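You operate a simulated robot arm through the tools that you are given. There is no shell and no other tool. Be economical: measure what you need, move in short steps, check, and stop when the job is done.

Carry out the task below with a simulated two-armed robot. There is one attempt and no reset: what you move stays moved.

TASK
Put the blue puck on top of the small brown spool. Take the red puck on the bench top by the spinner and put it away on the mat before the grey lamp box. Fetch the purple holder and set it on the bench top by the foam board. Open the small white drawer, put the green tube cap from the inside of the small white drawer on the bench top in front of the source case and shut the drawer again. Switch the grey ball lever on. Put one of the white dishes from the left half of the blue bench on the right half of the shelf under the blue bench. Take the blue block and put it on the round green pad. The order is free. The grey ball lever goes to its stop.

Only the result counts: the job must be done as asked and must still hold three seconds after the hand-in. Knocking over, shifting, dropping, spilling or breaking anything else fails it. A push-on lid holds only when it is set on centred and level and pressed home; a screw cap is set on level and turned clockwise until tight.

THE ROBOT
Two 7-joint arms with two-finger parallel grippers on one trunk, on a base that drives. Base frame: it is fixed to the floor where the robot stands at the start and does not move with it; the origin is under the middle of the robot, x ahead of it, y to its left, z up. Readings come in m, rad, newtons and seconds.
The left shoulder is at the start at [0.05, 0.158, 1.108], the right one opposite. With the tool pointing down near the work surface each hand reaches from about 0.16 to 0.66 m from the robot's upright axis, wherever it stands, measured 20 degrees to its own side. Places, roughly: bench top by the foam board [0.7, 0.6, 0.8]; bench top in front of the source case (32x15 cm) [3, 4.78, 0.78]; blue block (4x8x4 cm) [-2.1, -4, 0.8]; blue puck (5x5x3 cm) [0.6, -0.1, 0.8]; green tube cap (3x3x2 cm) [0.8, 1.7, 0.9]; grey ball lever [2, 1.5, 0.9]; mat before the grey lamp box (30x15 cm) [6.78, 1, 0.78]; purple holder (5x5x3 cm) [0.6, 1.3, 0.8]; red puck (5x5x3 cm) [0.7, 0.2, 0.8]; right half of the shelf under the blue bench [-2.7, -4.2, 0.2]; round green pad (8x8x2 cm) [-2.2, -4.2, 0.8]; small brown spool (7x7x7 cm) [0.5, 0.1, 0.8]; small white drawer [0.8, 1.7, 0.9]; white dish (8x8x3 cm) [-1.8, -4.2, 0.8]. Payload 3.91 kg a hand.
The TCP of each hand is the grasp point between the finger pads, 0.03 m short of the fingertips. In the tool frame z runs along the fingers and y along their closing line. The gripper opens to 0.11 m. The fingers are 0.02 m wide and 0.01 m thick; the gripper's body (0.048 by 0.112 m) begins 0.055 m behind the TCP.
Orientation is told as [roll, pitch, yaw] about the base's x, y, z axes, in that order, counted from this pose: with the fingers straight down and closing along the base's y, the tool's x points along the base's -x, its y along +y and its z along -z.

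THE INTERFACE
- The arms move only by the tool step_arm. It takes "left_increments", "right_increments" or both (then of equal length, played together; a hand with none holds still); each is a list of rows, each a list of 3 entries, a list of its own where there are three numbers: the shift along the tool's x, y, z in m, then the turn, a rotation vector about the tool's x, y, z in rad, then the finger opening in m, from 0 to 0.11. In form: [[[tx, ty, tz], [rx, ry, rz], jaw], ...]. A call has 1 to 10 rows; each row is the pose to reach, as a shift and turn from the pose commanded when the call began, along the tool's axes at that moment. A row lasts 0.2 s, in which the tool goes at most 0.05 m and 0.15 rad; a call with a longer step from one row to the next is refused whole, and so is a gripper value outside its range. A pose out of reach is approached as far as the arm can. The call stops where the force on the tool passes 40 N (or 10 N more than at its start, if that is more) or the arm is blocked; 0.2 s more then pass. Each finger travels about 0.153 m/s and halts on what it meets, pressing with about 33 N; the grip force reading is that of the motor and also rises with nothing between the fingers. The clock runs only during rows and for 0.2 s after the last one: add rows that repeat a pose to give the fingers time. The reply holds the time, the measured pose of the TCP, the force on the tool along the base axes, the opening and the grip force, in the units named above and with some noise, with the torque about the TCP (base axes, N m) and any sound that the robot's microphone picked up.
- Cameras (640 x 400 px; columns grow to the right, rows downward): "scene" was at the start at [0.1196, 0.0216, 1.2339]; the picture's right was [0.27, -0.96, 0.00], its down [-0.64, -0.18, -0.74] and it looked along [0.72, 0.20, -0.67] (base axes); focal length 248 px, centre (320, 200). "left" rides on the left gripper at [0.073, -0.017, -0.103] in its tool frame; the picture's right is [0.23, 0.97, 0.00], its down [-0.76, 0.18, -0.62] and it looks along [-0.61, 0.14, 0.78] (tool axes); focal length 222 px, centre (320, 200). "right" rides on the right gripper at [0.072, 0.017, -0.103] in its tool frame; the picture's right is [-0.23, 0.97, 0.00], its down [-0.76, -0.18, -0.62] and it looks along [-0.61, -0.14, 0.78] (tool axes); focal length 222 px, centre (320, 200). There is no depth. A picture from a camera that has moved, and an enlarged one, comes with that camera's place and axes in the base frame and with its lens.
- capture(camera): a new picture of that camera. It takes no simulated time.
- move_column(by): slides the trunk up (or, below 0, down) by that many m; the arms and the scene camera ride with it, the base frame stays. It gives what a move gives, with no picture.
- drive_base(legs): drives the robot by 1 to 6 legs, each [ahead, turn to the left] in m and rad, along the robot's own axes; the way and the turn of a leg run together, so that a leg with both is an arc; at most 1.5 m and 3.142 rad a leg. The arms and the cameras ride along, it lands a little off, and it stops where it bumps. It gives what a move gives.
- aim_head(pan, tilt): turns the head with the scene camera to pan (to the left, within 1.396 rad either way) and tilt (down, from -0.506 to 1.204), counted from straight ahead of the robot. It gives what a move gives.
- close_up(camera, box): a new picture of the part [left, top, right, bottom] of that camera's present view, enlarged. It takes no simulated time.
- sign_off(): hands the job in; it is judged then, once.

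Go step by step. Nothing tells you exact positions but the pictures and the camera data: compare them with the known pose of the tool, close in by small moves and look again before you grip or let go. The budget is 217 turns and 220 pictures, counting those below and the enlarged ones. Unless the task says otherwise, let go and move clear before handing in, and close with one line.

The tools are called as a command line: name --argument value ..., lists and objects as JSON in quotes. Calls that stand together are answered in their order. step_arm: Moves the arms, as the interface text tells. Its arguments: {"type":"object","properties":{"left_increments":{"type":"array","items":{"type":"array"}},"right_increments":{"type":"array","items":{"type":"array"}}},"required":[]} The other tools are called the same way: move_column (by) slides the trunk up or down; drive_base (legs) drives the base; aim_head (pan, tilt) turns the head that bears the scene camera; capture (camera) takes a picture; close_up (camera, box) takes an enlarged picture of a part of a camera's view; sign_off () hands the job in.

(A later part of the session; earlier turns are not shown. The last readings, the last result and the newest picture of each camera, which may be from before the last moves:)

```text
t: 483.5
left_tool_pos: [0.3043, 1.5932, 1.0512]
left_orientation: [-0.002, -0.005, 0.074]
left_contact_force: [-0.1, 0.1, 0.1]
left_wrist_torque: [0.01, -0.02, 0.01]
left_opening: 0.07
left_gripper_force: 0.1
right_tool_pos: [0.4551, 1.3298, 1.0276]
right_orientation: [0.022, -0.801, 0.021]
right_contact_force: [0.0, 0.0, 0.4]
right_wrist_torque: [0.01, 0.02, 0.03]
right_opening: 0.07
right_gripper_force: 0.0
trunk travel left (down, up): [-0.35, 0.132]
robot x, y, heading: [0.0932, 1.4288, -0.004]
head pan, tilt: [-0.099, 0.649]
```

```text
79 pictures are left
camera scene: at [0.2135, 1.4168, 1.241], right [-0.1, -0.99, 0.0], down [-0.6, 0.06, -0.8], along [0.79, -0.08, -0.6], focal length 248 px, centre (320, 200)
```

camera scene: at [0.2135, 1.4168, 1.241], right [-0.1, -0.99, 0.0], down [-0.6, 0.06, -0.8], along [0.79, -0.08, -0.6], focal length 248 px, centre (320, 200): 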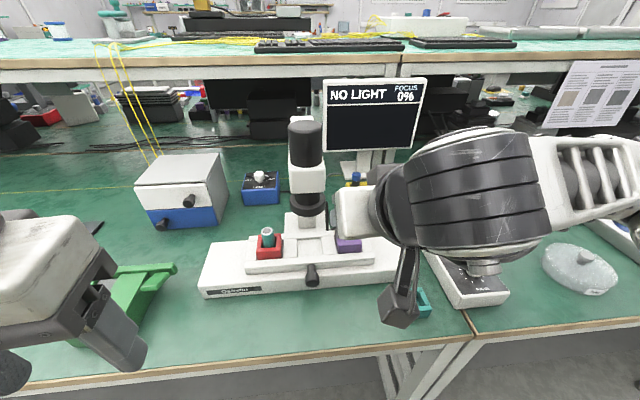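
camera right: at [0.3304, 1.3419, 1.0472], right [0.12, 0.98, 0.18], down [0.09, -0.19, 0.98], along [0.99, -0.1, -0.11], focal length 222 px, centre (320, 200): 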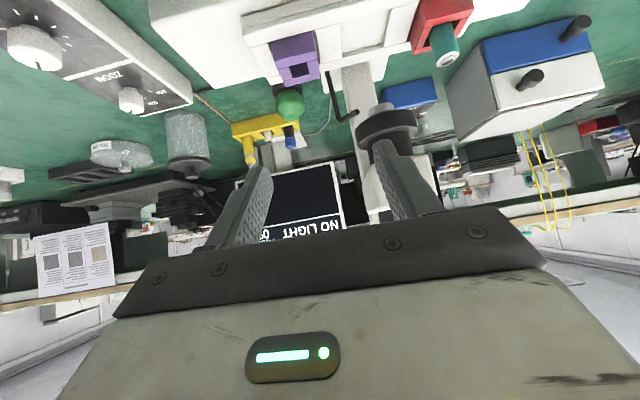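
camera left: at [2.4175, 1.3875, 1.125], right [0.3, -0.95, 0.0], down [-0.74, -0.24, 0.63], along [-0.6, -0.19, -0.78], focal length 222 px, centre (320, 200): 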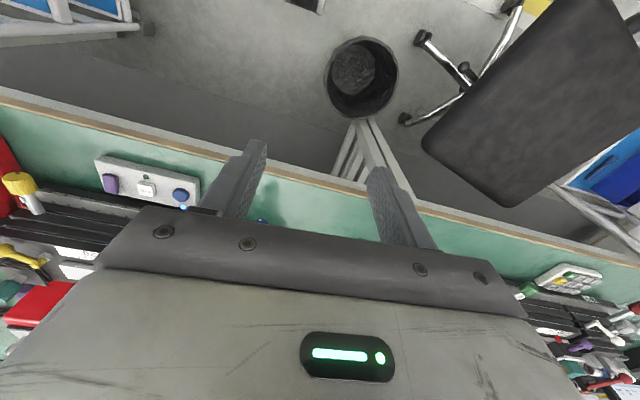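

The tilted hand sees the holder at (0.58, 1.32). I move in along the tilt toward it.

step_arm --right_increments '[[[0.0054, -0.0025, 0.04], [0.011, 0, 0], 0.07], [[0.011, -0.005, 0.08], [0.022, 0, 0], 0.07], [[0.016, -0.0075, 0.12], [0.022, 0, 0], 0.07], [[0.0216, -0.01, 0.16], [0.022, 0, 0], 0.07]]'

capture --camera "right"

close_up --camera "scene" --box '[260, 170, 440, 290]'

```text
t: 484.5
left_tool_pos: [0.3041, 1.5922, 1.0528]
left_orientation: [-0.001, -0.006, 0.072]
left_contact_force: [-0.1, -0.3, -0.3]
left_wrist_torque: [-0.01, -0.02, 0.0]
left_opening: 0.0701
left_gripper_force: 0.1
right_tool_pos: [0.5566, 1.3244, 0.9003]
right_orientation: [-0.001, -0.801, 0.019]
right_contact_force: [-0.1, 0.0, 0.0]
right_wrist_torque: [0.01, 0.01, 0.03]
right_opening: 0.0696
right_gripper_force: 0.0
trunk travel left (down, up): [-0.35, 0.132]
robot x, y, heading: [0.0921, 1.4274, -0.0]
head pan, tilt: [-0.099, 0.649]
```

```text
78 pictures are left
camera right: at [0.4312, 1.3383, 0.9199], right [0.14, 0.98, 0.16], down [0.09, -0.18, 0.98], along [0.99, -0.12, -0.11], focal length 222 px, centre (320, 200)
```

right: 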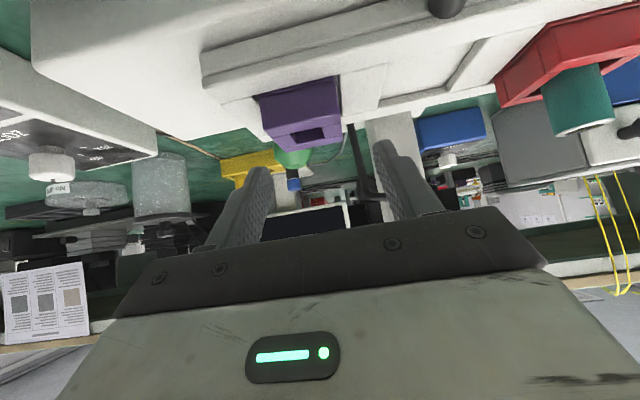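

```text
3.33 times, centred on (350, 230) of scene
camera zoom: at [0.2136, 1.4167, 1.241], right [-0.1, -0.99, 0.0], down [-0.6, 0.06, -0.8], along [0.79, -0.08, -0.6], focal length 826 px, centre (220, 100)
```

zoom: 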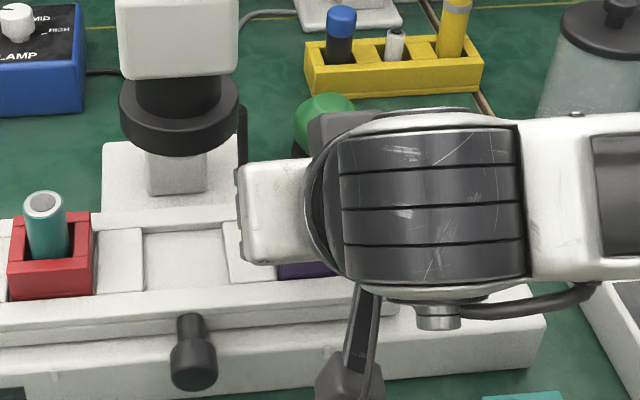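

Holder centre refined to about (0.588, 1.318), top ≈ 0.85. I slide the fingers around it.

step_arm --right_increments '[[[0.006, -0.0064, 0.015], [0, 0, 0], 0.072], [[0.012, -0.0064, 0.03], [0, 0, 0], 0.072], [[0.0169, -0.0064, 0.0433], [0, 0, 0], 0.072]]'

capture --camera "right"

close_up --camera "scene" --box '[260, 170, 440, 290]'

```text
t: 485.3
left_tool_pos: [0.3032, 1.5934, 1.0531]
left_orientation: [-0.002, -0.007, 0.073]
left_contact_force: [-0.4, 0.1, 0.7]
left_wrist_torque: [0.02, 0.02, 0.0]
left_opening: 0.0699
left_gripper_force: 0.0
right_tool_pos: [0.5744, 1.3197, 0.8604]
right_orientation: [0.001, -0.81, 0.021]
right_contact_force: [-7.2, -0.2, 17.3]
right_wrist_torque: [-0.4, -0.08, -0.17]
right_opening: 0.072
right_gripper_force: 0.0
trunk travel left (down, up): [-0.35, 0.132]
robot x, y, heading: [0.0879, 1.4269, -0.005]
head pan, tilt: [-0.099, 0.649]
```

```text
76 pictures are left
camera right: at [0.4499, 1.333, 0.8806], right [0.14, 0.98, 0.16], down [0.08, -0.18, 0.98], along [0.99, -0.12, -0.1], focal length 222 px, centre (320, 200)
```

right: 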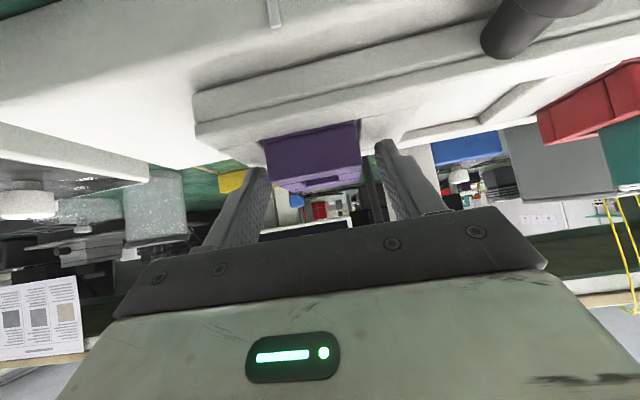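

```text
3.33 times, centred on (350, 230) of scene
camera zoom: at [0.2113, 1.4171, 1.2417], right [-0.1, -0.99, 0.0], down [-0.6, 0.06, -0.8], along [0.79, -0.08, -0.6], focal length 826 px, centre (220, 100)
```

zoom: 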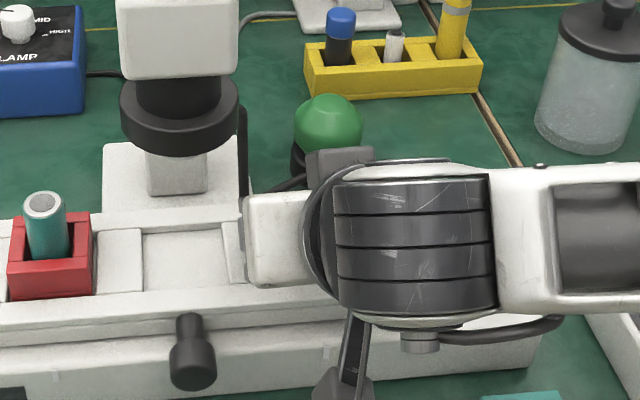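

Fingertips touch the stage plates beside the holder (z ≈ 0.83). I rise 3 mm and close on the holder.

step_arm --right_increments '[[[-0.002, 0, -0.002], [0, 0, 0], 0.072], [[-0.002, 0, -0.002], [0, 0, 0], 0.055], [[-0.002, 0, -0.002], [0, 0, 0], 0.035], [[-0.002, 0, -0.002], [0, 0, 0], 0.035], [[-0.002, 0, -0.002], [0, 0, 0], 0.035]]'

capture --camera "right"

```text
t: 486.5
left_tool_pos: [0.3043, 1.5939, 1.0531]
left_orientation: [-0.002, -0.008, 0.074]
left_contact_force: [0.6, -0.8, 0.2]
left_wrist_torque: [0.0, -0.01, 0.02]
left_opening: 0.0701
left_gripper_force: 0.0
right_tool_pos: [0.5743, 1.3184, 0.862]
right_orientation: [0.001, -0.803, 0.019]
right_contact_force: [1.8, 0.5, 14.5]
right_wrist_torque: [0.15, -0.33, 0.1]
right_opening: 0.0496
right_gripper_force: 33.7
trunk travel left (down, up): [-0.35, 0.132]
robot x, y, heading: [0.0897, 1.4243, -0.003]
head pan, tilt: [-0.099, 0.649]
```

```text
74 pictures are left
camera right: at [0.4501, 1.3326, 0.8814], right [0.14, 0.98, 0.16], down [0.08, -0.18, 0.98], along [0.99, -0.12, -0.11], focal length 222 px, centre (320, 200)
```

right: 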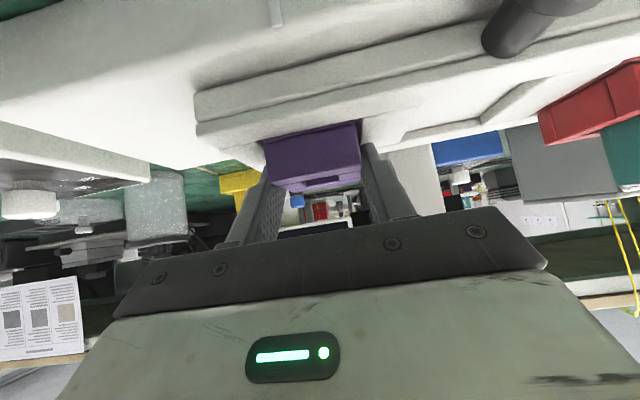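

Holder gripped (0.050 m). I lift it slowly and check that only the holder rises.

step_arm --right_increments '[[[-0.0072, 0, -0.007], [0, 0, 0], 0.035], [[-0.0215, 0, -0.021], [0, 0, 0], 0.035], [[-0.036, 0, -0.035], [0, 0, 0], 0.035], [[-0.022, 0, -0.06], [0, 0, 0], 0.035], [[-0.01, 0, -0.1], [0, 0, 0], 0.035], [[-0.02, 0, -0.14], [0, 0, 0], 0.035]]'

capture --camera "scene"

capture --camera "right"

```text
t: 487.9
left_tool_pos: [0.3038, 1.5922, 1.0519]
left_orientation: [-0.001, -0.004, 0.073]
left_contact_force: [-0.2, 0.2, -1.0]
left_wrist_torque: [-0.01, -0.03, 0.02]
left_opening: 0.0699
left_gripper_force: 0.0
right_tool_pos: [0.4872, 1.3169, 0.9716]
right_orientation: [-0.002, -0.799, 0.018]
right_contact_force: [-0.1, -1.1, -0.5]
right_wrist_torque: [-0.04, 0.04, -0.02]
right_opening: 0.0496
right_gripper_force: 33.1
trunk travel left (down, up): [-0.35, 0.132]
robot x, y, heading: [0.0842, 1.4279, 0.002]
head pan, tilt: [-0.099, 0.649]
```

```text
73 pictures are left
camera scene: at [0.2133, 1.4169, 1.241], right [-0.1, -0.99, 0.0], down [-0.6, 0.06, -0.8], along [0.79, -0.08, -0.6], focal length 248 px, centre (320, 200)
```

scene: 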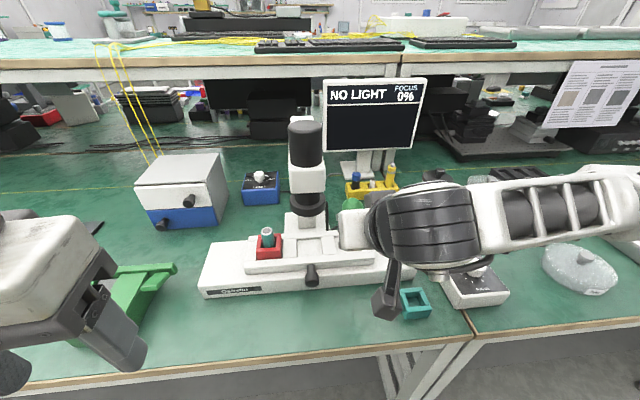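

```text
72 pictures are left
camera right: at [0.3638, 1.3312, 0.9918], right [0.14, 0.98, 0.16], down [0.09, -0.18, 0.98], along [0.99, -0.12, -0.11], focal length 222 px, centre (320, 200)
```

right: 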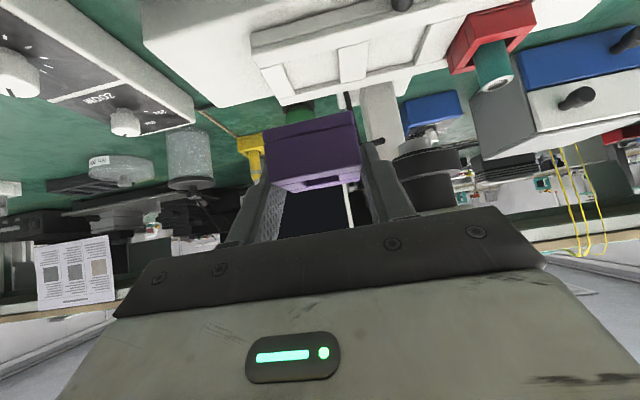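

The holder is free. I drive to the foam board area: back, right to y ≈ 0.72, and forward again.

drive_base --legs '[[-0.4, 0], [0, -1.571], [0.7, 0], [0, 1.571], [0.35, 0]]'

aim_head --pan -0.1 --tilt 0.55

capture --camera "scene"

```text
t: 503.3
left_tool_pos: [0.258, 0.8934, 1.052]
left_orientation: [-0.001, -0.004, 0.075]
left_contact_force: [0.2, 0.4, 0.1]
left_wrist_torque: [-0.02, 0.03, 0.03]
left_opening: 0.0699
left_gripper_force: 0.1
right_tool_pos: [0.4444, 0.6178, 0.9717]
right_orientation: [-0.002, -0.799, 0.023]
right_contact_force: [0.7, -0.2, 0.2]
right_wrist_torque: [-0.02, -0.01, -0.01]
right_opening: 0.0495
right_gripper_force: 32.8
trunk travel left (down, up): [-0.35, 0.132]
robot x, y, heading: [0.0432, 0.725, -0.001]
head pan, tilt: [-0.099, 0.649]
```

```text
t: 504.0
left_tool_pos: [0.2579, 0.8926, 1.0529]
left_orientation: [-0.003, -0.005, 0.076]
left_contact_force: [0.2, 0.9, 0.0]
left_wrist_torque: [0.01, -0.01, 0.0]
left_opening: 0.0699
left_gripper_force: 0.0
right_tool_pos: [0.4426, 0.6178, 0.9722]
right_orientation: [-0.001, -0.8, 0.022]
right_contact_force: [0.3, -0.4, 0.0]
right_wrist_torque: [0.0, 0.02, 0.02]
right_opening: 0.0496
right_gripper_force: 32.9
trunk travel left (down, up): [-0.35, 0.132]
robot x, y, heading: [0.0423, 0.7265, 0.004]
head pan, tilt: [-0.099, 0.55]
```

```text
71 pictures are left
camera scene: at [0.171, 0.717, 1.2498], right [-0.1, -1.0, 0.0], down [-0.52, 0.05, -0.85], along [0.85, -0.08, -0.52], focal length 248 px, centre (320, 200)
```

scene: 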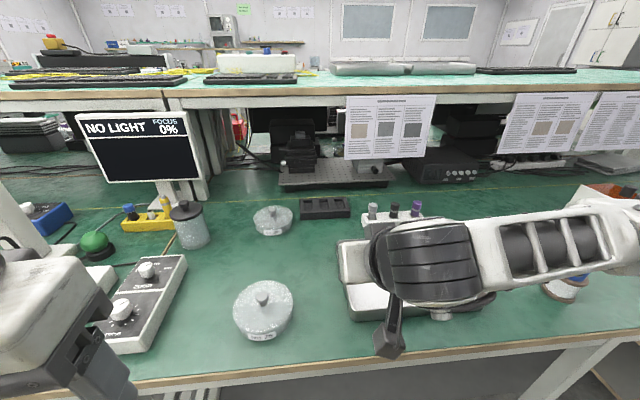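

The foam board (black, three slots) is at about (0.9, 0.63); the free spot in front of it is about (0.74, 0.66), behind/left of the tray. I move in 0.05 m and carry the holder over it.

drive_base --legs '[[0.05, 0]]'

step_arm --right_increments '[[[-0.014, 0.006, 0.04], [0, 0, 0], 0.035], [[-0.028, 0.012, 0.08], [0, 0, 0], 0.035], [[-0.042, 0.018, 0.12], [0, 0, 0], 0.035], [[-0.056, 0.025, 0.16], [0, 0, 0], 0.035], [[-0.07, 0.031, 0.2], [0, 0, 0], 0.035], [[-0.0825, 0.037, 0.238], [0, 0, 0], 0.035]]'

capture --camera "right"

capture --camera "scene"

```text
t: 504.9
left_tool_pos: [0.3089, 0.8933, 1.0524]
left_orientation: [-0.001, -0.006, 0.075]
left_contact_force: [-0.5, -0.2, -0.2]
left_wrist_torque: [-0.01, 0.0, 0.03]
left_opening: 0.07
left_gripper_force: 0.0
right_tool_pos: [0.4945, 0.6184, 0.9718]
right_orientation: [-0.002, -0.801, 0.022]
right_contact_force: [0.5, -0.2, -0.4]
right_wrist_torque: [0.0, 0.03, 0.02]
right_opening: 0.0496
right_gripper_force: 33.3
trunk travel left (down, up): [-0.35, 0.132]
robot x, y, heading: [0.0943, 0.7234, 0.003]
head pan, tilt: [-0.099, 0.55]
```

```text
t: 506.3
left_tool_pos: [0.3082, 0.8938, 1.0536]
left_orientation: [-0.002, -0.005, 0.075]
left_contact_force: [-0.5, -0.5, -0.1]
left_wrist_torque: [-0.02, 0.01, 0.0]
left_opening: 0.0699
left_gripper_force: 0.0
right_tool_pos: [0.7212, 0.6591, 0.8649]
right_orientation: [-0.002, -0.8, 0.025]
right_contact_force: [-0.4, -0.1, -0.9]
right_wrist_torque: [0.01, -0.01, -0.01]
right_opening: 0.0497
right_gripper_force: 32.8
trunk travel left (down, up): [-0.35, 0.132]
robot x, y, heading: [0.0928, 0.7237, 0.003]
head pan, tilt: [-0.099, 0.55]
```

```text
70 pictures are left
camera right: at [0.5966, 0.6737, 0.8847], right [0.14, 0.98, 0.16], down [0.09, -0.17, 0.98], along [0.99, -0.12, -0.11], focal length 222 px, centre (320, 200)
```

right: 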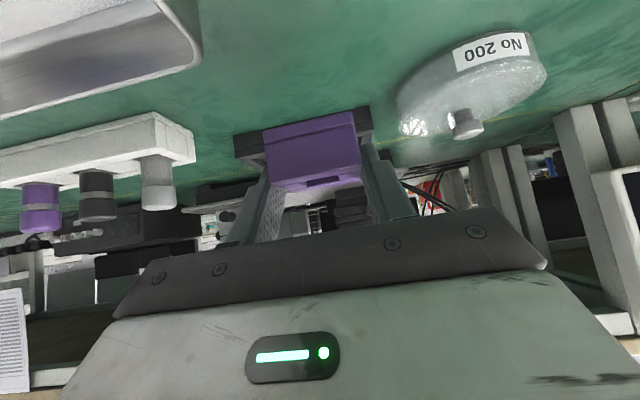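

```text
69 pictures are left
camera scene: at [0.2209, 0.7173, 1.2497], right [-0.1, -1.0, 0.0], down [-0.52, 0.05, -0.85], along [0.85, -0.08, -0.52], focal length 248 px, centre (320, 200)
```

scene: 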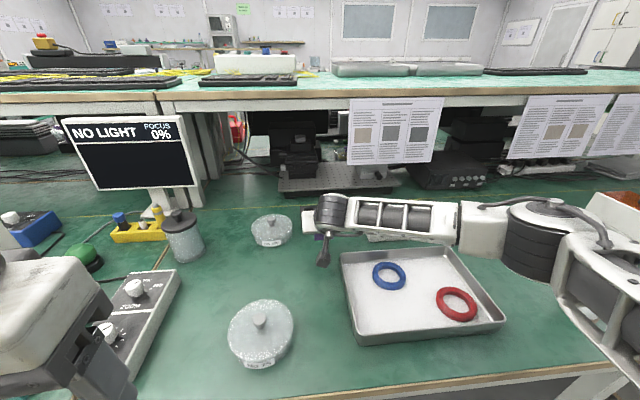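

Spot is free, foam board's front edge at x ≈ 0.85. I lower the holder until contact.

step_arm --right_increments '[[[0.018, 0, 0.0174], [0, 0, 0], 0.035], [[0.036, 0, 0.0348], [0, 0, 0], 0.035], [[0.0395, 0, 0.0383], [0, 0, 0], 0.035], [[0.043, 0, 0.0418], [0, 0, 0], 0.035], [[0.0466, 0, 0.0452], [0, 0, 0], 0.035], [[0.05, 0, 0.0487], [0, 0, 0], 0.035]]'

capture --camera "right"

```text
t: 507.7
left_tool_pos: [0.3069, 0.8936, 1.0508]
left_orientation: [-0.003, -0.005, 0.074]
left_contact_force: [0.0, 0.9, -0.1]
left_wrist_torque: [0.05, 0.0, 0.0]
left_opening: 0.0696
left_gripper_force: 0.1
right_tool_pos: [0.7209, 0.6616, 0.7972]
right_orientation: [0.0, -0.801, 0.022]
right_contact_force: [-0.1, -0.2, 2.1]
right_wrist_torque: [-0.02, -0.09, -0.03]
right_opening: 0.0496
right_gripper_force: 33.2
trunk travel left (down, up): [-0.35, 0.132]
robot x, y, heading: [0.0913, 0.7254, -0.002]
head pan, tilt: [-0.099, 0.55]
```

```text
68 pictures are left
camera right: at [0.596, 0.6745, 0.8158], right [0.14, 0.98, 0.16], down [0.09, -0.17, 0.98], along [0.99, -0.12, -0.11], focal length 222 px, centre (320, 200)
```

right: 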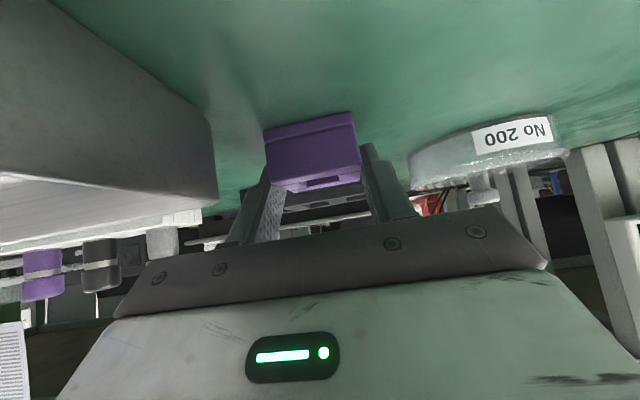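

Contact begins (z 0.797). I open and retreat along the tilt, then up.

step_arm --right_increments '[[[0.0007, 0, 0.0007], [0, 0, 0], 0.05], [[0.0007, 0, 0.0007], [0, 0, 0], 0.065], [[0.0, 0, 0.0], [0, 0, 0], 0.075], [[0.0, 0, 0.0], [0, 0, 0], 0.075], [[-0.005, 0, -0.03], [0, 0, 0], 0.075], [[-0.02, 0, -0.07], [0, 0, 0], 0.075], [[-0.04, 0, -0.11], [0, 0, 0], 0.075], [[-0.06, 0, -0.15], [0, 0, 0], 0.075], [[-0.08, 0, -0.19], [0, 0, 0], 0.075]]'

capture --camera "scene"

```text
t: 509.7
left_tool_pos: [0.3067, 0.8941, 1.0532]
left_orientation: [-0.002, -0.006, 0.075]
left_contact_force: [0.5, -0.1, 1.0]
left_wrist_torque: [-0.03, -0.01, -0.02]
left_opening: 0.0699
left_gripper_force: 0.1
right_tool_pos: [0.6405, 0.6591, 0.9847]
right_orientation: [-0.004, -0.8, 0.024]
right_contact_force: [0.6, 1.2, 0.1]
right_wrist_torque: [0.04, 0.0, 0.01]
right_opening: 0.0751
right_gripper_force: 0.0
trunk travel left (down, up): [-0.35, 0.132]
robot x, y, heading: [0.0912, 0.7251, 0.003]
head pan, tilt: [-0.099, 0.55]
```

```text
67 pictures are left
camera scene: at [0.2203, 0.7172, 1.2498], right [-0.1, -1.0, 0.0], down [-0.52, 0.05, -0.85], along [0.85, -0.08, -0.52], focal length 248 px, centre (320, 200)
```

scene: 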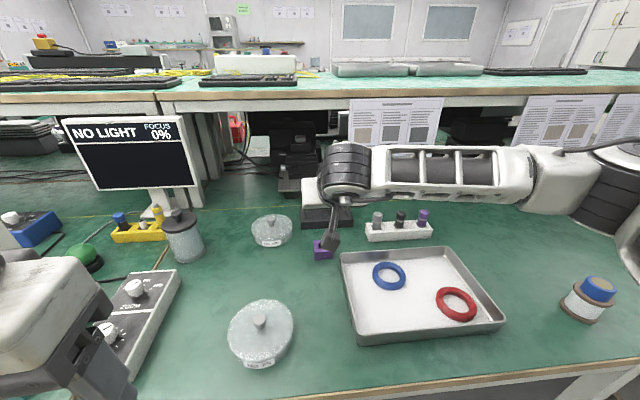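

The holder stands in front of the foam board. Next the drawer at (0.75, 1.69): its face looks toward about (-0.91, -0.42). I tuck the right hand and drive to y ≈ 1.25 to use the left hand there.

step_arm --right_increments '[[[0.02, -0.02, -0.026], [0, 0.13, 0], 0.075], [[0.04, -0.04, -0.052], [0, 0.26, 0], 0.075], [[0.06, -0.06, -0.078], [0, 0.39, 0], 0.075], [[0.08, -0.085, -0.104], [0, 0.52, 0], 0.075], [[0.1, -0.108, -0.13], [0, 0.65, 0], 0.075], [[0.125, -0.13, -0.158], [0, 0.8, 0], 0.075]]'

close_up --camera "scene" --box '[260, 190, 440, 290]'

drive_base --legs '[[-0.35, 0], [0, 1.571], [0.53, 0], [0, -1.571], [0.35, 0]]'

aim_head --pan 0.4 --tilt 0.55

capture --camera "scene"

```text
t: 511.1
left_tool_pos: [0.3078, 0.893, 1.0523]
left_orientation: [0.001, -0.006, 0.075]
left_contact_force: [-1.3, -0.8, -0.4]
left_wrist_torque: [-0.02, -0.02, 0.05]
left_opening: 0.0699
left_gripper_force: 0.0
right_tool_pos: [0.4409, 0.5242, 1.0041]
right_orientation: [0.001, 0.003, 0.023]
right_contact_force: [0.1, -0.5, -0.3]
right_wrist_torque: [0.0, -0.01, -0.02]
right_opening: 0.0753
right_gripper_force: 0.2
trunk travel left (down, up): [-0.35, 0.132]
robot x, y, heading: [0.092, 0.7273, 0.003]
head pan, tilt: [-0.099, 0.55]
```

```text
3.56 times, centred on (350, 240) of scene
camera zoom: at [0.2205, 0.7168, 1.2498], right [-0.1, -1.0, 0.0], down [-0.52, 0.05, -0.85], along [0.85, -0.08, -0.52], focal length 881 px, centre (213, 58)
```

zoom: 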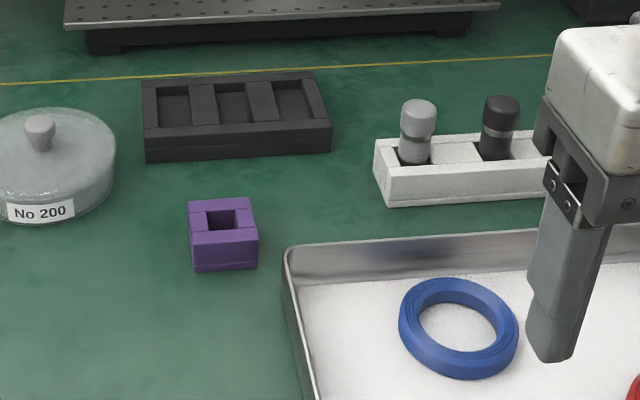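

```text
t: 525.6
left_tool_pos: [0.3228, 1.4135, 1.0519]
left_orientation: [-0.002, -0.004, 0.055]
left_contact_force: [0.5, 0.0, -0.1]
left_wrist_torque: [-0.03, -0.01, -0.01]
left_opening: 0.0701
left_gripper_force: 0.1
right_tool_pos: [0.4491, 1.0401, 1.0048]
right_orientation: [0.0, 0.002, 0.003]
right_contact_force: [0.2, -0.9, 0.3]
right_wrist_torque: [-0.02, 0.03, 0.02]
right_opening: 0.0749
right_gripper_force: 0.0
trunk travel left (down, up): [-0.35, 0.132]
robot x, y, heading: [0.1014, 1.2499, -0.017]
head pan, tilt: [-0.099, 0.55]
```

```text
t: 526.5
left_tool_pos: [0.3224, 1.4129, 1.0528]
left_orientation: [-0.003, -0.004, 0.055]
left_contact_force: [0.0, 0.3, 0.8]
left_wrist_torque: [0.01, 0.03, 0.0]
left_opening: 0.0698
left_gripper_force: 0.0
right_tool_pos: [0.449, 1.0406, 1.0038]
right_orientation: [0.001, 0.0, 0.001]
right_contact_force: [0.9, 0.0, -0.3]
right_wrist_torque: [-0.02, 0.0, 0.03]
right_opening: 0.0749
right_gripper_force: 0.0
trunk travel left (down, up): [-0.35, 0.132]
robot x, y, heading: [0.1014, 1.2502, -0.023]
head pan, tilt: [0.4, 0.55]
```

```text
65 pictures are left
camera scene: at [0.2252, 1.282, 1.2498], right [0.37, -0.93, 0.0], down [-0.49, -0.19, -0.85], along [0.79, 0.32, -0.52], focal length 248 px, centre (320, 200)
```

scene: 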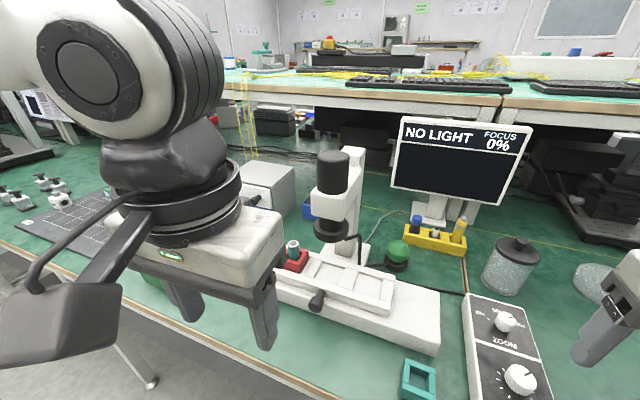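

The left hand hides the drawer; I swing it left and turn it toward the drawer face, then look with both cameras.

step_arm --left_increments '[[[0, 0.045, 0], [0, 0, -0.06], 0.07], [[0, 0.09, 0], [0, 0, -0.12], 0.07], [[-0.005, 0.135, 0], [0, 0, -0.18], 0.07], [[-0.02, 0.175, 0], [0, 0, -0.25], 0.07], [[-0.04, 0.215, 0], [0, 0, -0.32], 0.07], [[-0.06, 0.25, 0], [0, 0, -0.38], 0.07]]'

capture --camera "left"

capture --camera "scene"

```text
t: 527.9
left_tool_pos: [0.333, 1.6008, 1.0585]
left_orientation: [-0.055, -0.067, 0.425]
left_contact_force: [0.9, 0.4, -5.5]
left_wrist_torque: [0.0, 0.09, -0.03]
left_opening: 0.0698
left_gripper_force: 0.2
left hand out of reach, approached as far as the arm can: row 1, 2, 4, 5, 6
right_tool_pos: [0.4472, 1.0394, 1.0054]
right_orientation: [-0.002, 0.001, 0.003]
right_contact_force: [-0.4, 0.2, 0.1]
right_wrist_torque: [-0.01, -0.02, -0.01]
right_opening: 0.0751
right_gripper_force: 0.1
trunk travel left (down, up): [-0.35, 0.132]
robot x, y, heading: [0.1003, 1.2472, -0.018]
head pan, tilt: [0.4, 0.55]
```

```text
64 pictures are left
camera left: at [0.2653, 1.5599, 1.1573], right [-0.6, 0.79, -0.07], down [0.57, 0.49, 0.66], along [0.56, 0.36, -0.75], focal length 222 px, centre (320, 200)
```

left: 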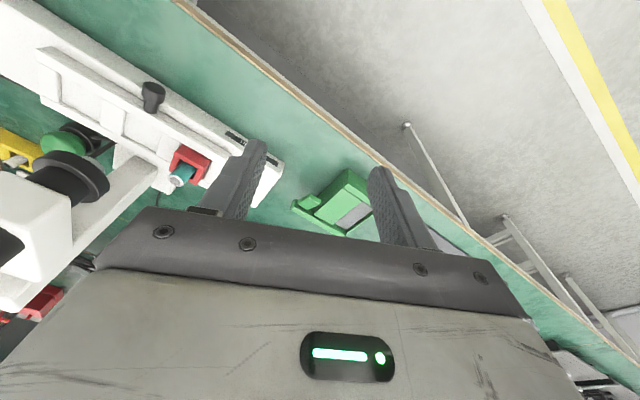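

```text
63 pictures are left
camera scene: at [0.2241, 1.2827, 1.2499], right [0.37, -0.93, 0.0], down [-0.48, -0.19, -0.85], along [0.79, 0.32, -0.52], focal length 248 px, centre (320, 200)
```

scene: 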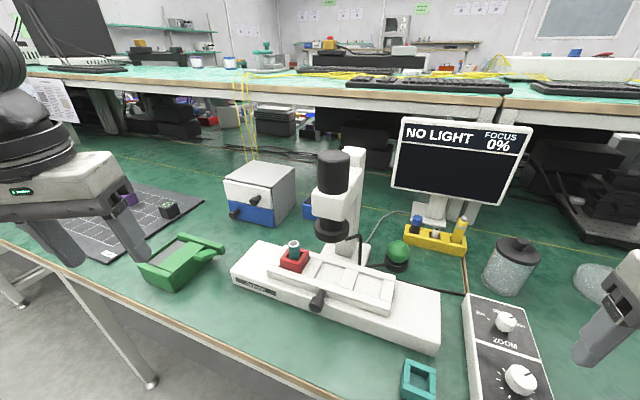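

close_up --camera "scene" --box '[200, 140, 320, 240]'

```text
4.00 times, centred on (260, 190) of scene
camera zoom: at [0.2241, 1.2827, 1.2499], right [0.37, -0.93, 0.0], down [-0.48, -0.19, -0.85], along [0.79, 0.32, -0.52], focal length 991 px, centre (560, 240)
```

zoom: 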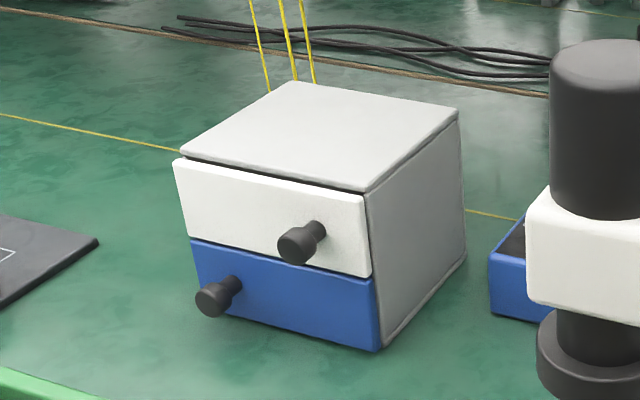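

The drawer box front faces -x: face at x ≈ 0.75, y 1.655–1.82, knob of the white drawer at about (0.725, 1.694, 0.867). I bring the left hand forward over there, straightening it.

step_arm --left_increments '[[[-0.038, 0.003, 0.005], [0, 0, 0.085], 0.07], [[-0.076, 0.006, 0.01], [0, 0, 0.17], 0.07], [[-0.114, 0.009, 0.015], [0, 0, 0.255], 0.07], [[-0.152, 0.011, 0.02], [0, 0, 0.34], 0.07], [[-0.189, 0.013, 0.028], [0, 0, 0.425], 0.07]]'

```text
t: 529.1
left_tool_pos: [0.4965, 1.6916, 1.0227]
left_orientation: [0.0, -0.006, 0.008]
left_contact_force: [0.8, 0.4, 1.2]
left_wrist_torque: [-0.04, 0.01, -0.02]
left_opening: 0.0698
left_gripper_force: 0.0
right_tool_pos: [0.4496, 1.041, 1.0038]
right_orientation: [-0.001, 0.001, 0.002]
right_contact_force: [-0.2, 0.6, -0.1]
right_wrist_torque: [-0.02, 0.03, -0.03]
right_opening: 0.0749
right_gripper_force: 0.1
trunk travel left (down, up): [-0.35, 0.132]
robot x, y, heading: [0.1012, 1.255, -0.02]
head pan, tilt: [0.4, 0.55]
```

The left arm is fine here. I tilt it forward 0.8 rad and approach the knob.

step_arm --left_increments '[[[-0.015, 0, 0.01], [0, -0.135, 0], 0.07], [[-0.03, 0, 0.02], [0, -0.27, 0], 0.07], [[-0.05, 0, 0.03], [0, -0.405, 0], 0.07], [[-0.07, 0, 0.04], [0, -0.54, 0], 0.07], [[-0.09, 0, 0.05], [0, -0.67, 0], 0.07], [[-0.105, 0, 0.06], [0, -0.8, 0], 0.07]]'

capture --camera "left"

close_up --camera "scene" --box '[180, 120, 340, 240]'

```text
t: 530.5
left_tool_pos: [0.5999, 1.6907, 0.9623]
left_orientation: [0.001, -0.81, 0.01]
left_contact_force: [0.0, 0.3, -0.3]
left_wrist_torque: [-0.02, -0.01, -0.02]
left_opening: 0.07
left_gripper_force: 0.1
right_tool_pos: [0.4489, 1.0425, 1.0036]
right_orientation: [0.0, 0.0, 0.001]
right_contact_force: [-0.3, 1.0, -0.4]
right_wrist_torque: [0.03, -0.02, 0.02]
right_opening: 0.0751
right_gripper_force: 0.0
trunk travel left (down, up): [-0.35, 0.132]
robot x, y, heading: [0.0992, 1.2535, -0.023]
head pan, tilt: [0.4, 0.55]
```

```text
61 pictures are left
camera left: at [0.4767, 1.6749, 0.9808], right [-0.17, 0.97, -0.16], down [0.07, 0.18, 0.98], along [0.98, 0.15, -0.1], focal length 222 px, centre (320, 200)
```

left: 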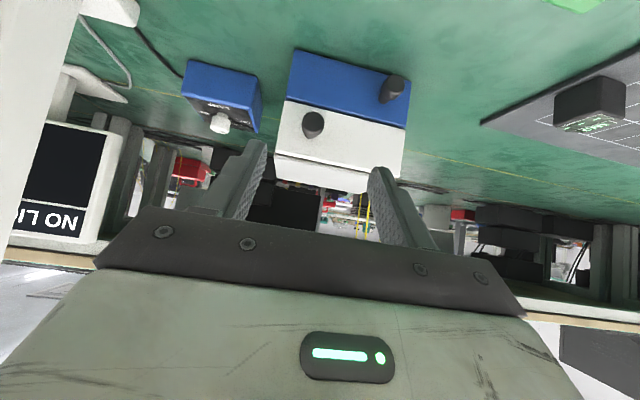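

```text
3.33 times, centred on (260, 180) of scene
camera zoom: at [0.2252, 1.2822, 1.2498], right [0.37, -0.93, 0.0], down [-0.49, -0.19, -0.85], along [0.79, 0.32, -0.52], focal length 826 px, centre (520, 267)
```

zoom: 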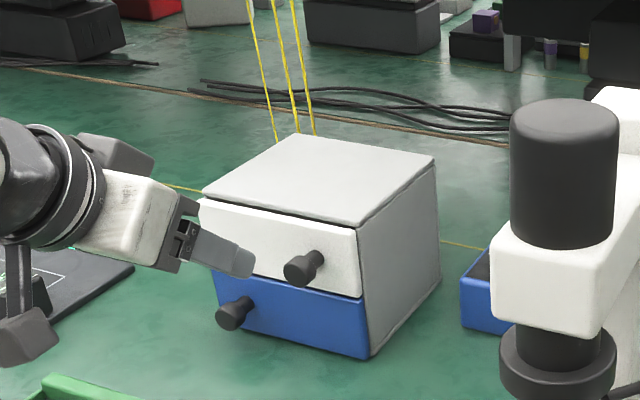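

Knob confirmed at (0.725, 1.689, 0.870). I move the open fingers over it.

step_arm --left_increments '[[[-0.003, -0.001, 0.04], [0, 0, 0], 0.06], [[-0.006, -0.002, 0.08], [0, 0, 0], 0.06], [[-0.009, -0.0025, 0.115], [0, 0, 0], 0.06], [[-0.0122, -0.0025, 0.138], [0, 0, 0], 0.06]]'

capture --camera "left"

close_up --camera "scene" --box '[180, 120, 340, 240]'

```text
t: 531.5
left_tool_pos: [0.71, 1.6898, 0.8741]
left_orientation: [-0.004, -0.805, 0.012]
left_contact_force: [0.6, 0.0, 0.6]
left_wrist_torque: [0.0, 0.0, -0.02]
left_opening: 0.0599
left_gripper_force: 0.1
right_tool_pos: [0.4491, 1.0408, 1.0042]
right_orientation: [0.0, 0.001, 0.001]
right_contact_force: [-0.3, 0.4, -0.9]
right_wrist_torque: [-0.01, 0.01, 0.0]
right_opening: 0.0748
right_gripper_force: 0.0
trunk travel left (down, up): [-0.35, 0.132]
robot x, y, heading: [0.1022, 1.2514, -0.017]
head pan, tilt: [0.4, 0.55]
```

```text
59 pictures are left
camera left: at [0.5861, 1.6727, 0.894], right [-0.17, 0.97, -0.17], down [0.08, 0.18, 0.98], along [0.98, 0.15, -0.1], focal length 222 px, centre (320, 200)
```

left: 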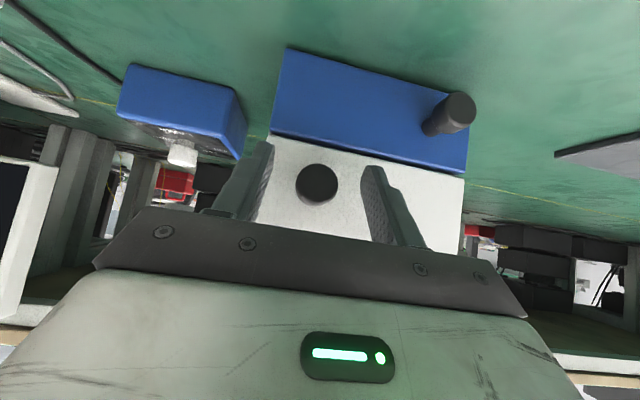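

```text
3.33 times, centred on (260, 180) of scene
camera zoom: at [0.2255, 1.2819, 1.2497], right [0.37, -0.93, 0.0], down [-0.49, -0.19, -0.85], along [0.79, 0.32, -0.52], focal length 826 px, centre (520, 267)
```

zoom: 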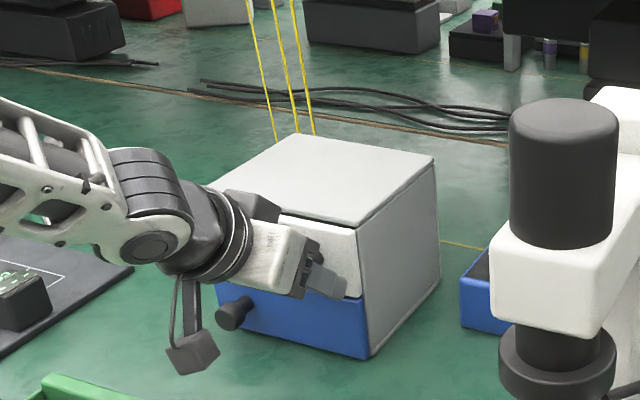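

The knob is centred between the fingers. I grip it and pull the drawer straight out 6 cm.

step_arm --left_increments '[[[0, 0, 0], [0, 0, 0], 0.04], [[0, 0, 0], [0, 0, 0], 0.01], [[0, 0, 0], [0, 0, 0], 0.01], [[0.0138, 0, -0.0145], [0, 0, 0], 0.01], [[0.0276, 0, -0.029], [0, 0, 0], 0.01], [[0.0414, 0, -0.0434], [0, 0, 0], 0.01]]'

close_up --camera "scene" --box '[180, 120, 340, 240]'

```text
t: 532.9
left_tool_pos: [0.6487, 1.6884, 0.8756]
left_orientation: [-0.003, -0.804, 0.009]
left_contact_force: [-0.2, -7.6, -1.2]
left_wrist_torque: [-0.03, 0.05, -0.66]
left_opening: 0.0248
left_gripper_force: 45.5
right_tool_pos: [0.4493, 1.0391, 1.0042]
right_orientation: [0.0, 0.001, 0.004]
right_contact_force: [0.0, 0.0, -0.1]
right_wrist_torque: [0.0, 0.0, -0.01]
right_opening: 0.0748
right_gripper_force: 0.2
trunk travel left (down, up): [-0.35, 0.132]
robot x, y, heading: [0.1039, 1.2513, -0.023]
head pan, tilt: [0.4, 0.55]
```

```text
3.33 times, centred on (260, 180) of scene
camera zoom: at [0.2253, 1.2815, 1.2498], right [0.37, -0.93, 0.0], down [-0.49, -0.19, -0.85], along [0.79, 0.32, -0.52], focal length 826 px, centre (520, 267)
```

zoom: 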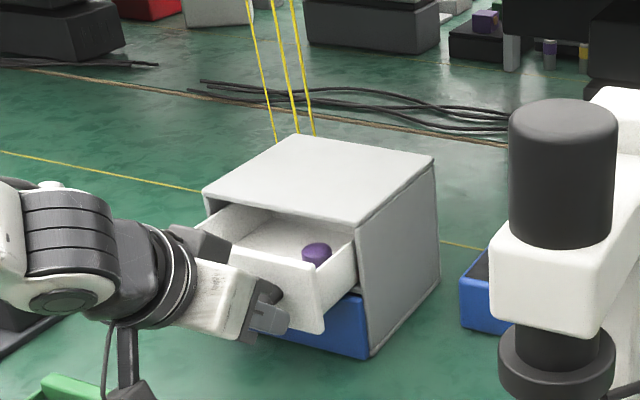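

The drawer is open 6 cm and shows a purple cap; the green one must be further in. I pull another 4 cm, following its slight -y slant.

step_arm --left_increments '[[[0.007, -0.005, -0.0073], [0, 0, 0], 0.01], [[0.0175, -0.0065, -0.018], [0, 0, 0], 0.01], [[0.028, -0.008, -0.029], [0, 0, 0], 0.01]]'

close_up --camera "scene" --box '[180, 120, 340, 240]'

```text
t: 533.7
left_tool_pos: [0.6081, 1.6881, 0.8745]
left_orientation: [0.007, -0.809, 0.018]
left_contact_force: [0.3, 32.4, 10.5]
left_wrist_torque: [0.17, 1.0, -0.01]
left_opening: 0.0252
left_gripper_force: 45.0
right_tool_pos: [0.4483, 1.042, 1.005]
right_orientation: [-0.005, -0.001, 0.002]
right_contact_force: [0.5, 0.6, -0.8]
right_wrist_torque: [0.02, 0.02, 0.0]
right_opening: 0.0752
right_gripper_force: 0.1
trunk travel left (down, up): [-0.35, 0.132]
robot x, y, heading: [0.1013, 1.2493, -0.021]
head pan, tilt: [0.4, 0.55]
```

```text
3.33 times, centred on (260, 180) of scene
camera zoom: at [0.2244, 1.2849, 1.25], right [0.37, -0.93, 0.0], down [-0.48, -0.2, -0.85], along [0.79, 0.32, -0.52], focal length 826 px, centre (520, 267)
```

zoom: 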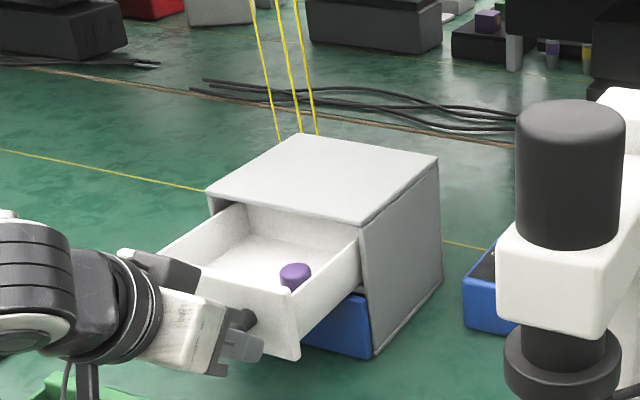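

The sideways force shows the slide is really straight along x. I relax sideways, release the knob and rise to view into the drawer with the left camera.

step_arm --left_increments '[[[0, 0.006, 0], [0, 0, 0], 0.01], [[0, 0.006, 0], [0, 0, 0], 0.03], [[0, 0.006, 0], [0, 0, 0], 0.06], [[0, 0.006, 0], [0, 0, 0], 0.065], [[0.0, 0.006, -0.03], [0, 0, 0], 0.065], [[0, 0.006, -0.07], [0, 0, 0], 0.065], [[-0.035, 0.006, -0.1], [0, 0, 0], 0.065], [[-0.07, 0.006, -0.13], [0, 0, 0], 0.065]]'

capture --camera "left"

close_up --camera "scene" --box '[180, 120, 340, 240]'

```text
t: 535.5
left_tool_pos: [0.5633, 1.6856, 1.015]
left_orientation: [-0.003, -0.805, 0.009]
left_contact_force: [-0.2, -0.1, 0.3]
left_wrist_torque: [0.02, -0.01, 0.01]
left_opening: 0.0652
left_gripper_force: 0.0
right_tool_pos: [0.4486, 1.0402, 1.0053]
right_orientation: [0.0, 0.001, 0.003]
right_contact_force: [-0.3, -0.2, -0.1]
right_wrist_torque: [-0.01, 0.01, -0.01]
right_opening: 0.0748
right_gripper_force: 0.1
trunk travel left (down, up): [-0.35, 0.132]
robot x, y, heading: [0.1021, 1.2547, -0.017]
head pan, tilt: [0.4, 0.55]
```

```text
55 pictures are left
camera left: at [0.4392, 1.6697, 1.0349], right [-0.17, 0.97, -0.16], down [0.08, 0.18, 0.98], along [0.98, 0.15, -0.11], focal length 222 px, centre (320, 200)
```

left: 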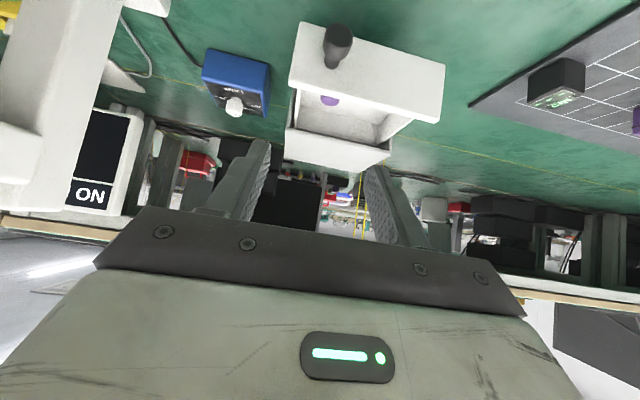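

```text
3.33 times, centred on (260, 180) of scene
camera zoom: at [0.2252, 1.2819, 1.2497], right [0.37, -0.93, 0.0], down [-0.48, -0.19, -0.85], along [0.79, 0.32, -0.52], focal length 826 px, centre (520, 267)
```

zoom: 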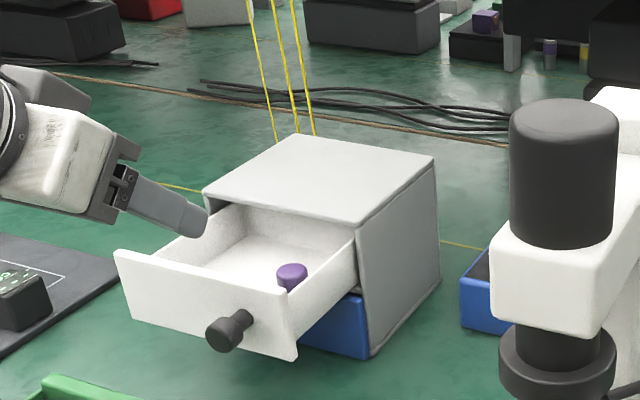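

The green cap is likely behind the front wall. I straighten the hand and look down into the drawer.

step_arm --left_increments '[[[-0.008, 0.008, -0.001], [0, 0.134, 0], 0.065], [[-0.016, 0.016, -0.002], [0, 0.268, 0], 0.065], [[-0.024, 0.025, -0.003], [0, 0.402, 0], 0.065], [[-0.032, 0.033, -0.004], [0, 0.536, 0], 0.065], [[-0.041, 0.042, -0.005], [0, 0.67, 0], 0.065], [[-0.05, 0.05, -0.006], [0, 0.804, 0], 0.065]]'

capture --camera "left"

```text
t: 536.9
left_tool_pos: [0.5941, 1.7363, 1.0552]
left_orientation: [-0.001, 0.001, 0.006]
left_contact_force: [-0.8, -0.3, -0.7]
left_wrist_torque: [-0.02, -0.01, -0.01]
left_opening: 0.0649
left_gripper_force: 0.0
right_tool_pos: [0.4495, 1.0411, 1.004]
right_orientation: [0.001, 0.002, 0.003]
right_contact_force: [-0.3, 0.8, -0.3]
right_wrist_torque: [0.01, -0.02, 0.01]
right_opening: 0.0754
right_gripper_force: 0.0
trunk travel left (down, up): [-0.35, 0.132]
robot x, y, heading: [0.1057, 1.2516, -0.017]
head pan, tilt: [0.4, 0.55]
```

```text
53 pictures are left
camera left: at [0.5221, 1.7203, 1.1582], right [-0.23, 0.97, 0.0], down [0.76, 0.18, 0.62], along [0.6, 0.14, -0.78], focal length 222 px, centre (320, 200)
```

left: 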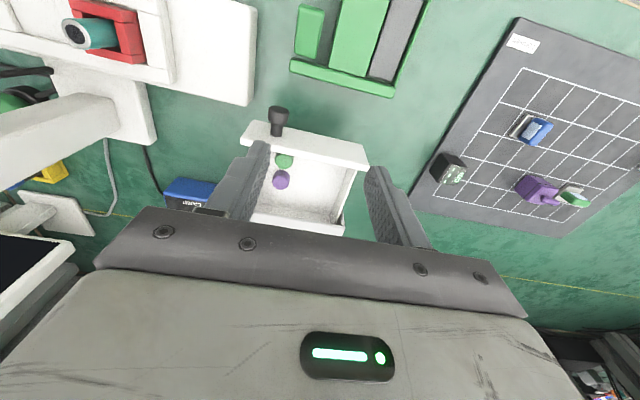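

The green cap is there, near (0.689, 1.704), beside a purple one. I zoom for exact size and wall distances.

close_up --camera "left" --box '[220, 90, 380, 250]'

```text
2.50 times, centred on (300, 170) of left
camera zoom: at [0.5221, 1.7203, 1.1582], right [-0.23, 0.97, 0.0], down [0.76, 0.18, 0.62], along [0.6, 0.14, -0.78], focal length 555 px, centre (370, 275)
```

zoom: 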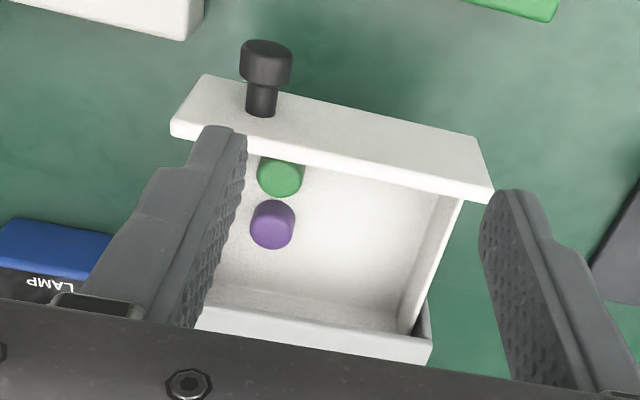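

Cap diameter ≈ 0.028 at (0.69, 1.704), with about 2 cm to the drawer's right wall. The right arm reaches it upright from y ≈ 1.9, so I tuck the left hand back and relocate.

step_arm --left_increments '[[[0.04, -0.01, 0], [0, 0, 0], 0.065], [[0.08, -0.03, 0], [0, 0, 0], 0.065], [[0.12, -0.05, 0], [0, 0, 0], 0.065], [[0.16, -0.07, 0], [0, 0, 0], 0.065]]'

drive_base --legs '[[-0.4, 0.02], [0, 1.571], [0.65, 0], [0, -1.571], [0.39, 0]]'

aim_head --pan -0.2 --tilt 0.65

capture --camera "scene"

```text
t: 537.9
left_tool_pos: [0.4341, 1.6655, 1.0544]
left_orientation: [0.0, -0.003, 0.01]
left_contact_force: [-0.5, 0.3, -0.8]
left_wrist_torque: [-0.01, 0.03, -0.01]
left_opening: 0.065
left_gripper_force: 0.0
right_tool_pos: [0.4486, 1.0401, 1.0035]
right_orientation: [0.0, 0.001, 0.003]
right_contact_force: [-0.9, 0.2, 0.0]
right_wrist_torque: [0.01, 0.02, -0.01]
right_opening: 0.0748
right_gripper_force: 0.0
trunk travel left (down, up): [-0.35, 0.132]
robot x, y, heading: [0.1065, 1.2507, -0.016]
head pan, tilt: [0.4, 0.55]
```

```text
t: 553.3
left_tool_pos: [0.404, 2.3355, 1.0556]
left_orientation: [0.001, 0.0, 0.041]
left_contact_force: [-0.2, -0.8, 0.6]
left_wrist_torque: [-0.02, -0.01, 0.03]
left_opening: 0.065
left_gripper_force: 0.1
right_tool_pos: [0.4364, 1.7104, 1.0032]
right_orientation: [0.0, 0.003, 0.032]
right_contact_force: [0.2, 0.4, -0.9]
right_wrist_torque: [-0.01, 0.02, -0.02]
right_opening: 0.0753
right_gripper_force: 0.1
trunk travel left (down, up): [-0.35, 0.132]
robot x, y, heading: [0.081, 1.9085, 0.012]
head pan, tilt: [0.4, 0.55]
```

```text
t: 554.3
left_tool_pos: [0.4038, 2.3347, 1.055]
left_orientation: [-0.001, -0.002, 0.04]
left_contact_force: [0.1, -0.8, -0.2]
left_wrist_torque: [0.01, -0.02, -0.01]
left_opening: 0.0647
left_gripper_force: 0.1
right_tool_pos: [0.4353, 1.7112, 1.003]
right_orientation: [-0.001, 0.0, 0.03]
right_contact_force: [0.5, 0.1, 0.2]
right_wrist_torque: [0.01, -0.01, -0.01]
right_opening: 0.0752
right_gripper_force: 0.0
trunk travel left (down, up): [-0.35, 0.132]
robot x, y, heading: [0.0811, 1.9087, 0.014]
head pan, tilt: [-0.201, 0.649]
```

```text
51 pictures are left
camera scene: at [0.2079, 1.8937, 1.241], right [-0.19, -0.98, 0.0], down [-0.59, 0.11, -0.8], along [0.78, -0.15, -0.6], focal length 248 px, centre (320, 200)
```

scene: 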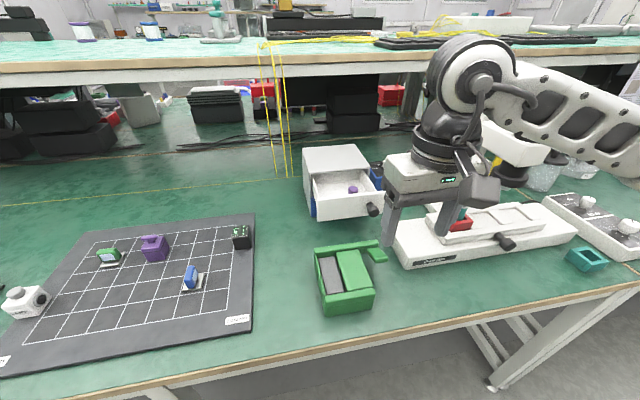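

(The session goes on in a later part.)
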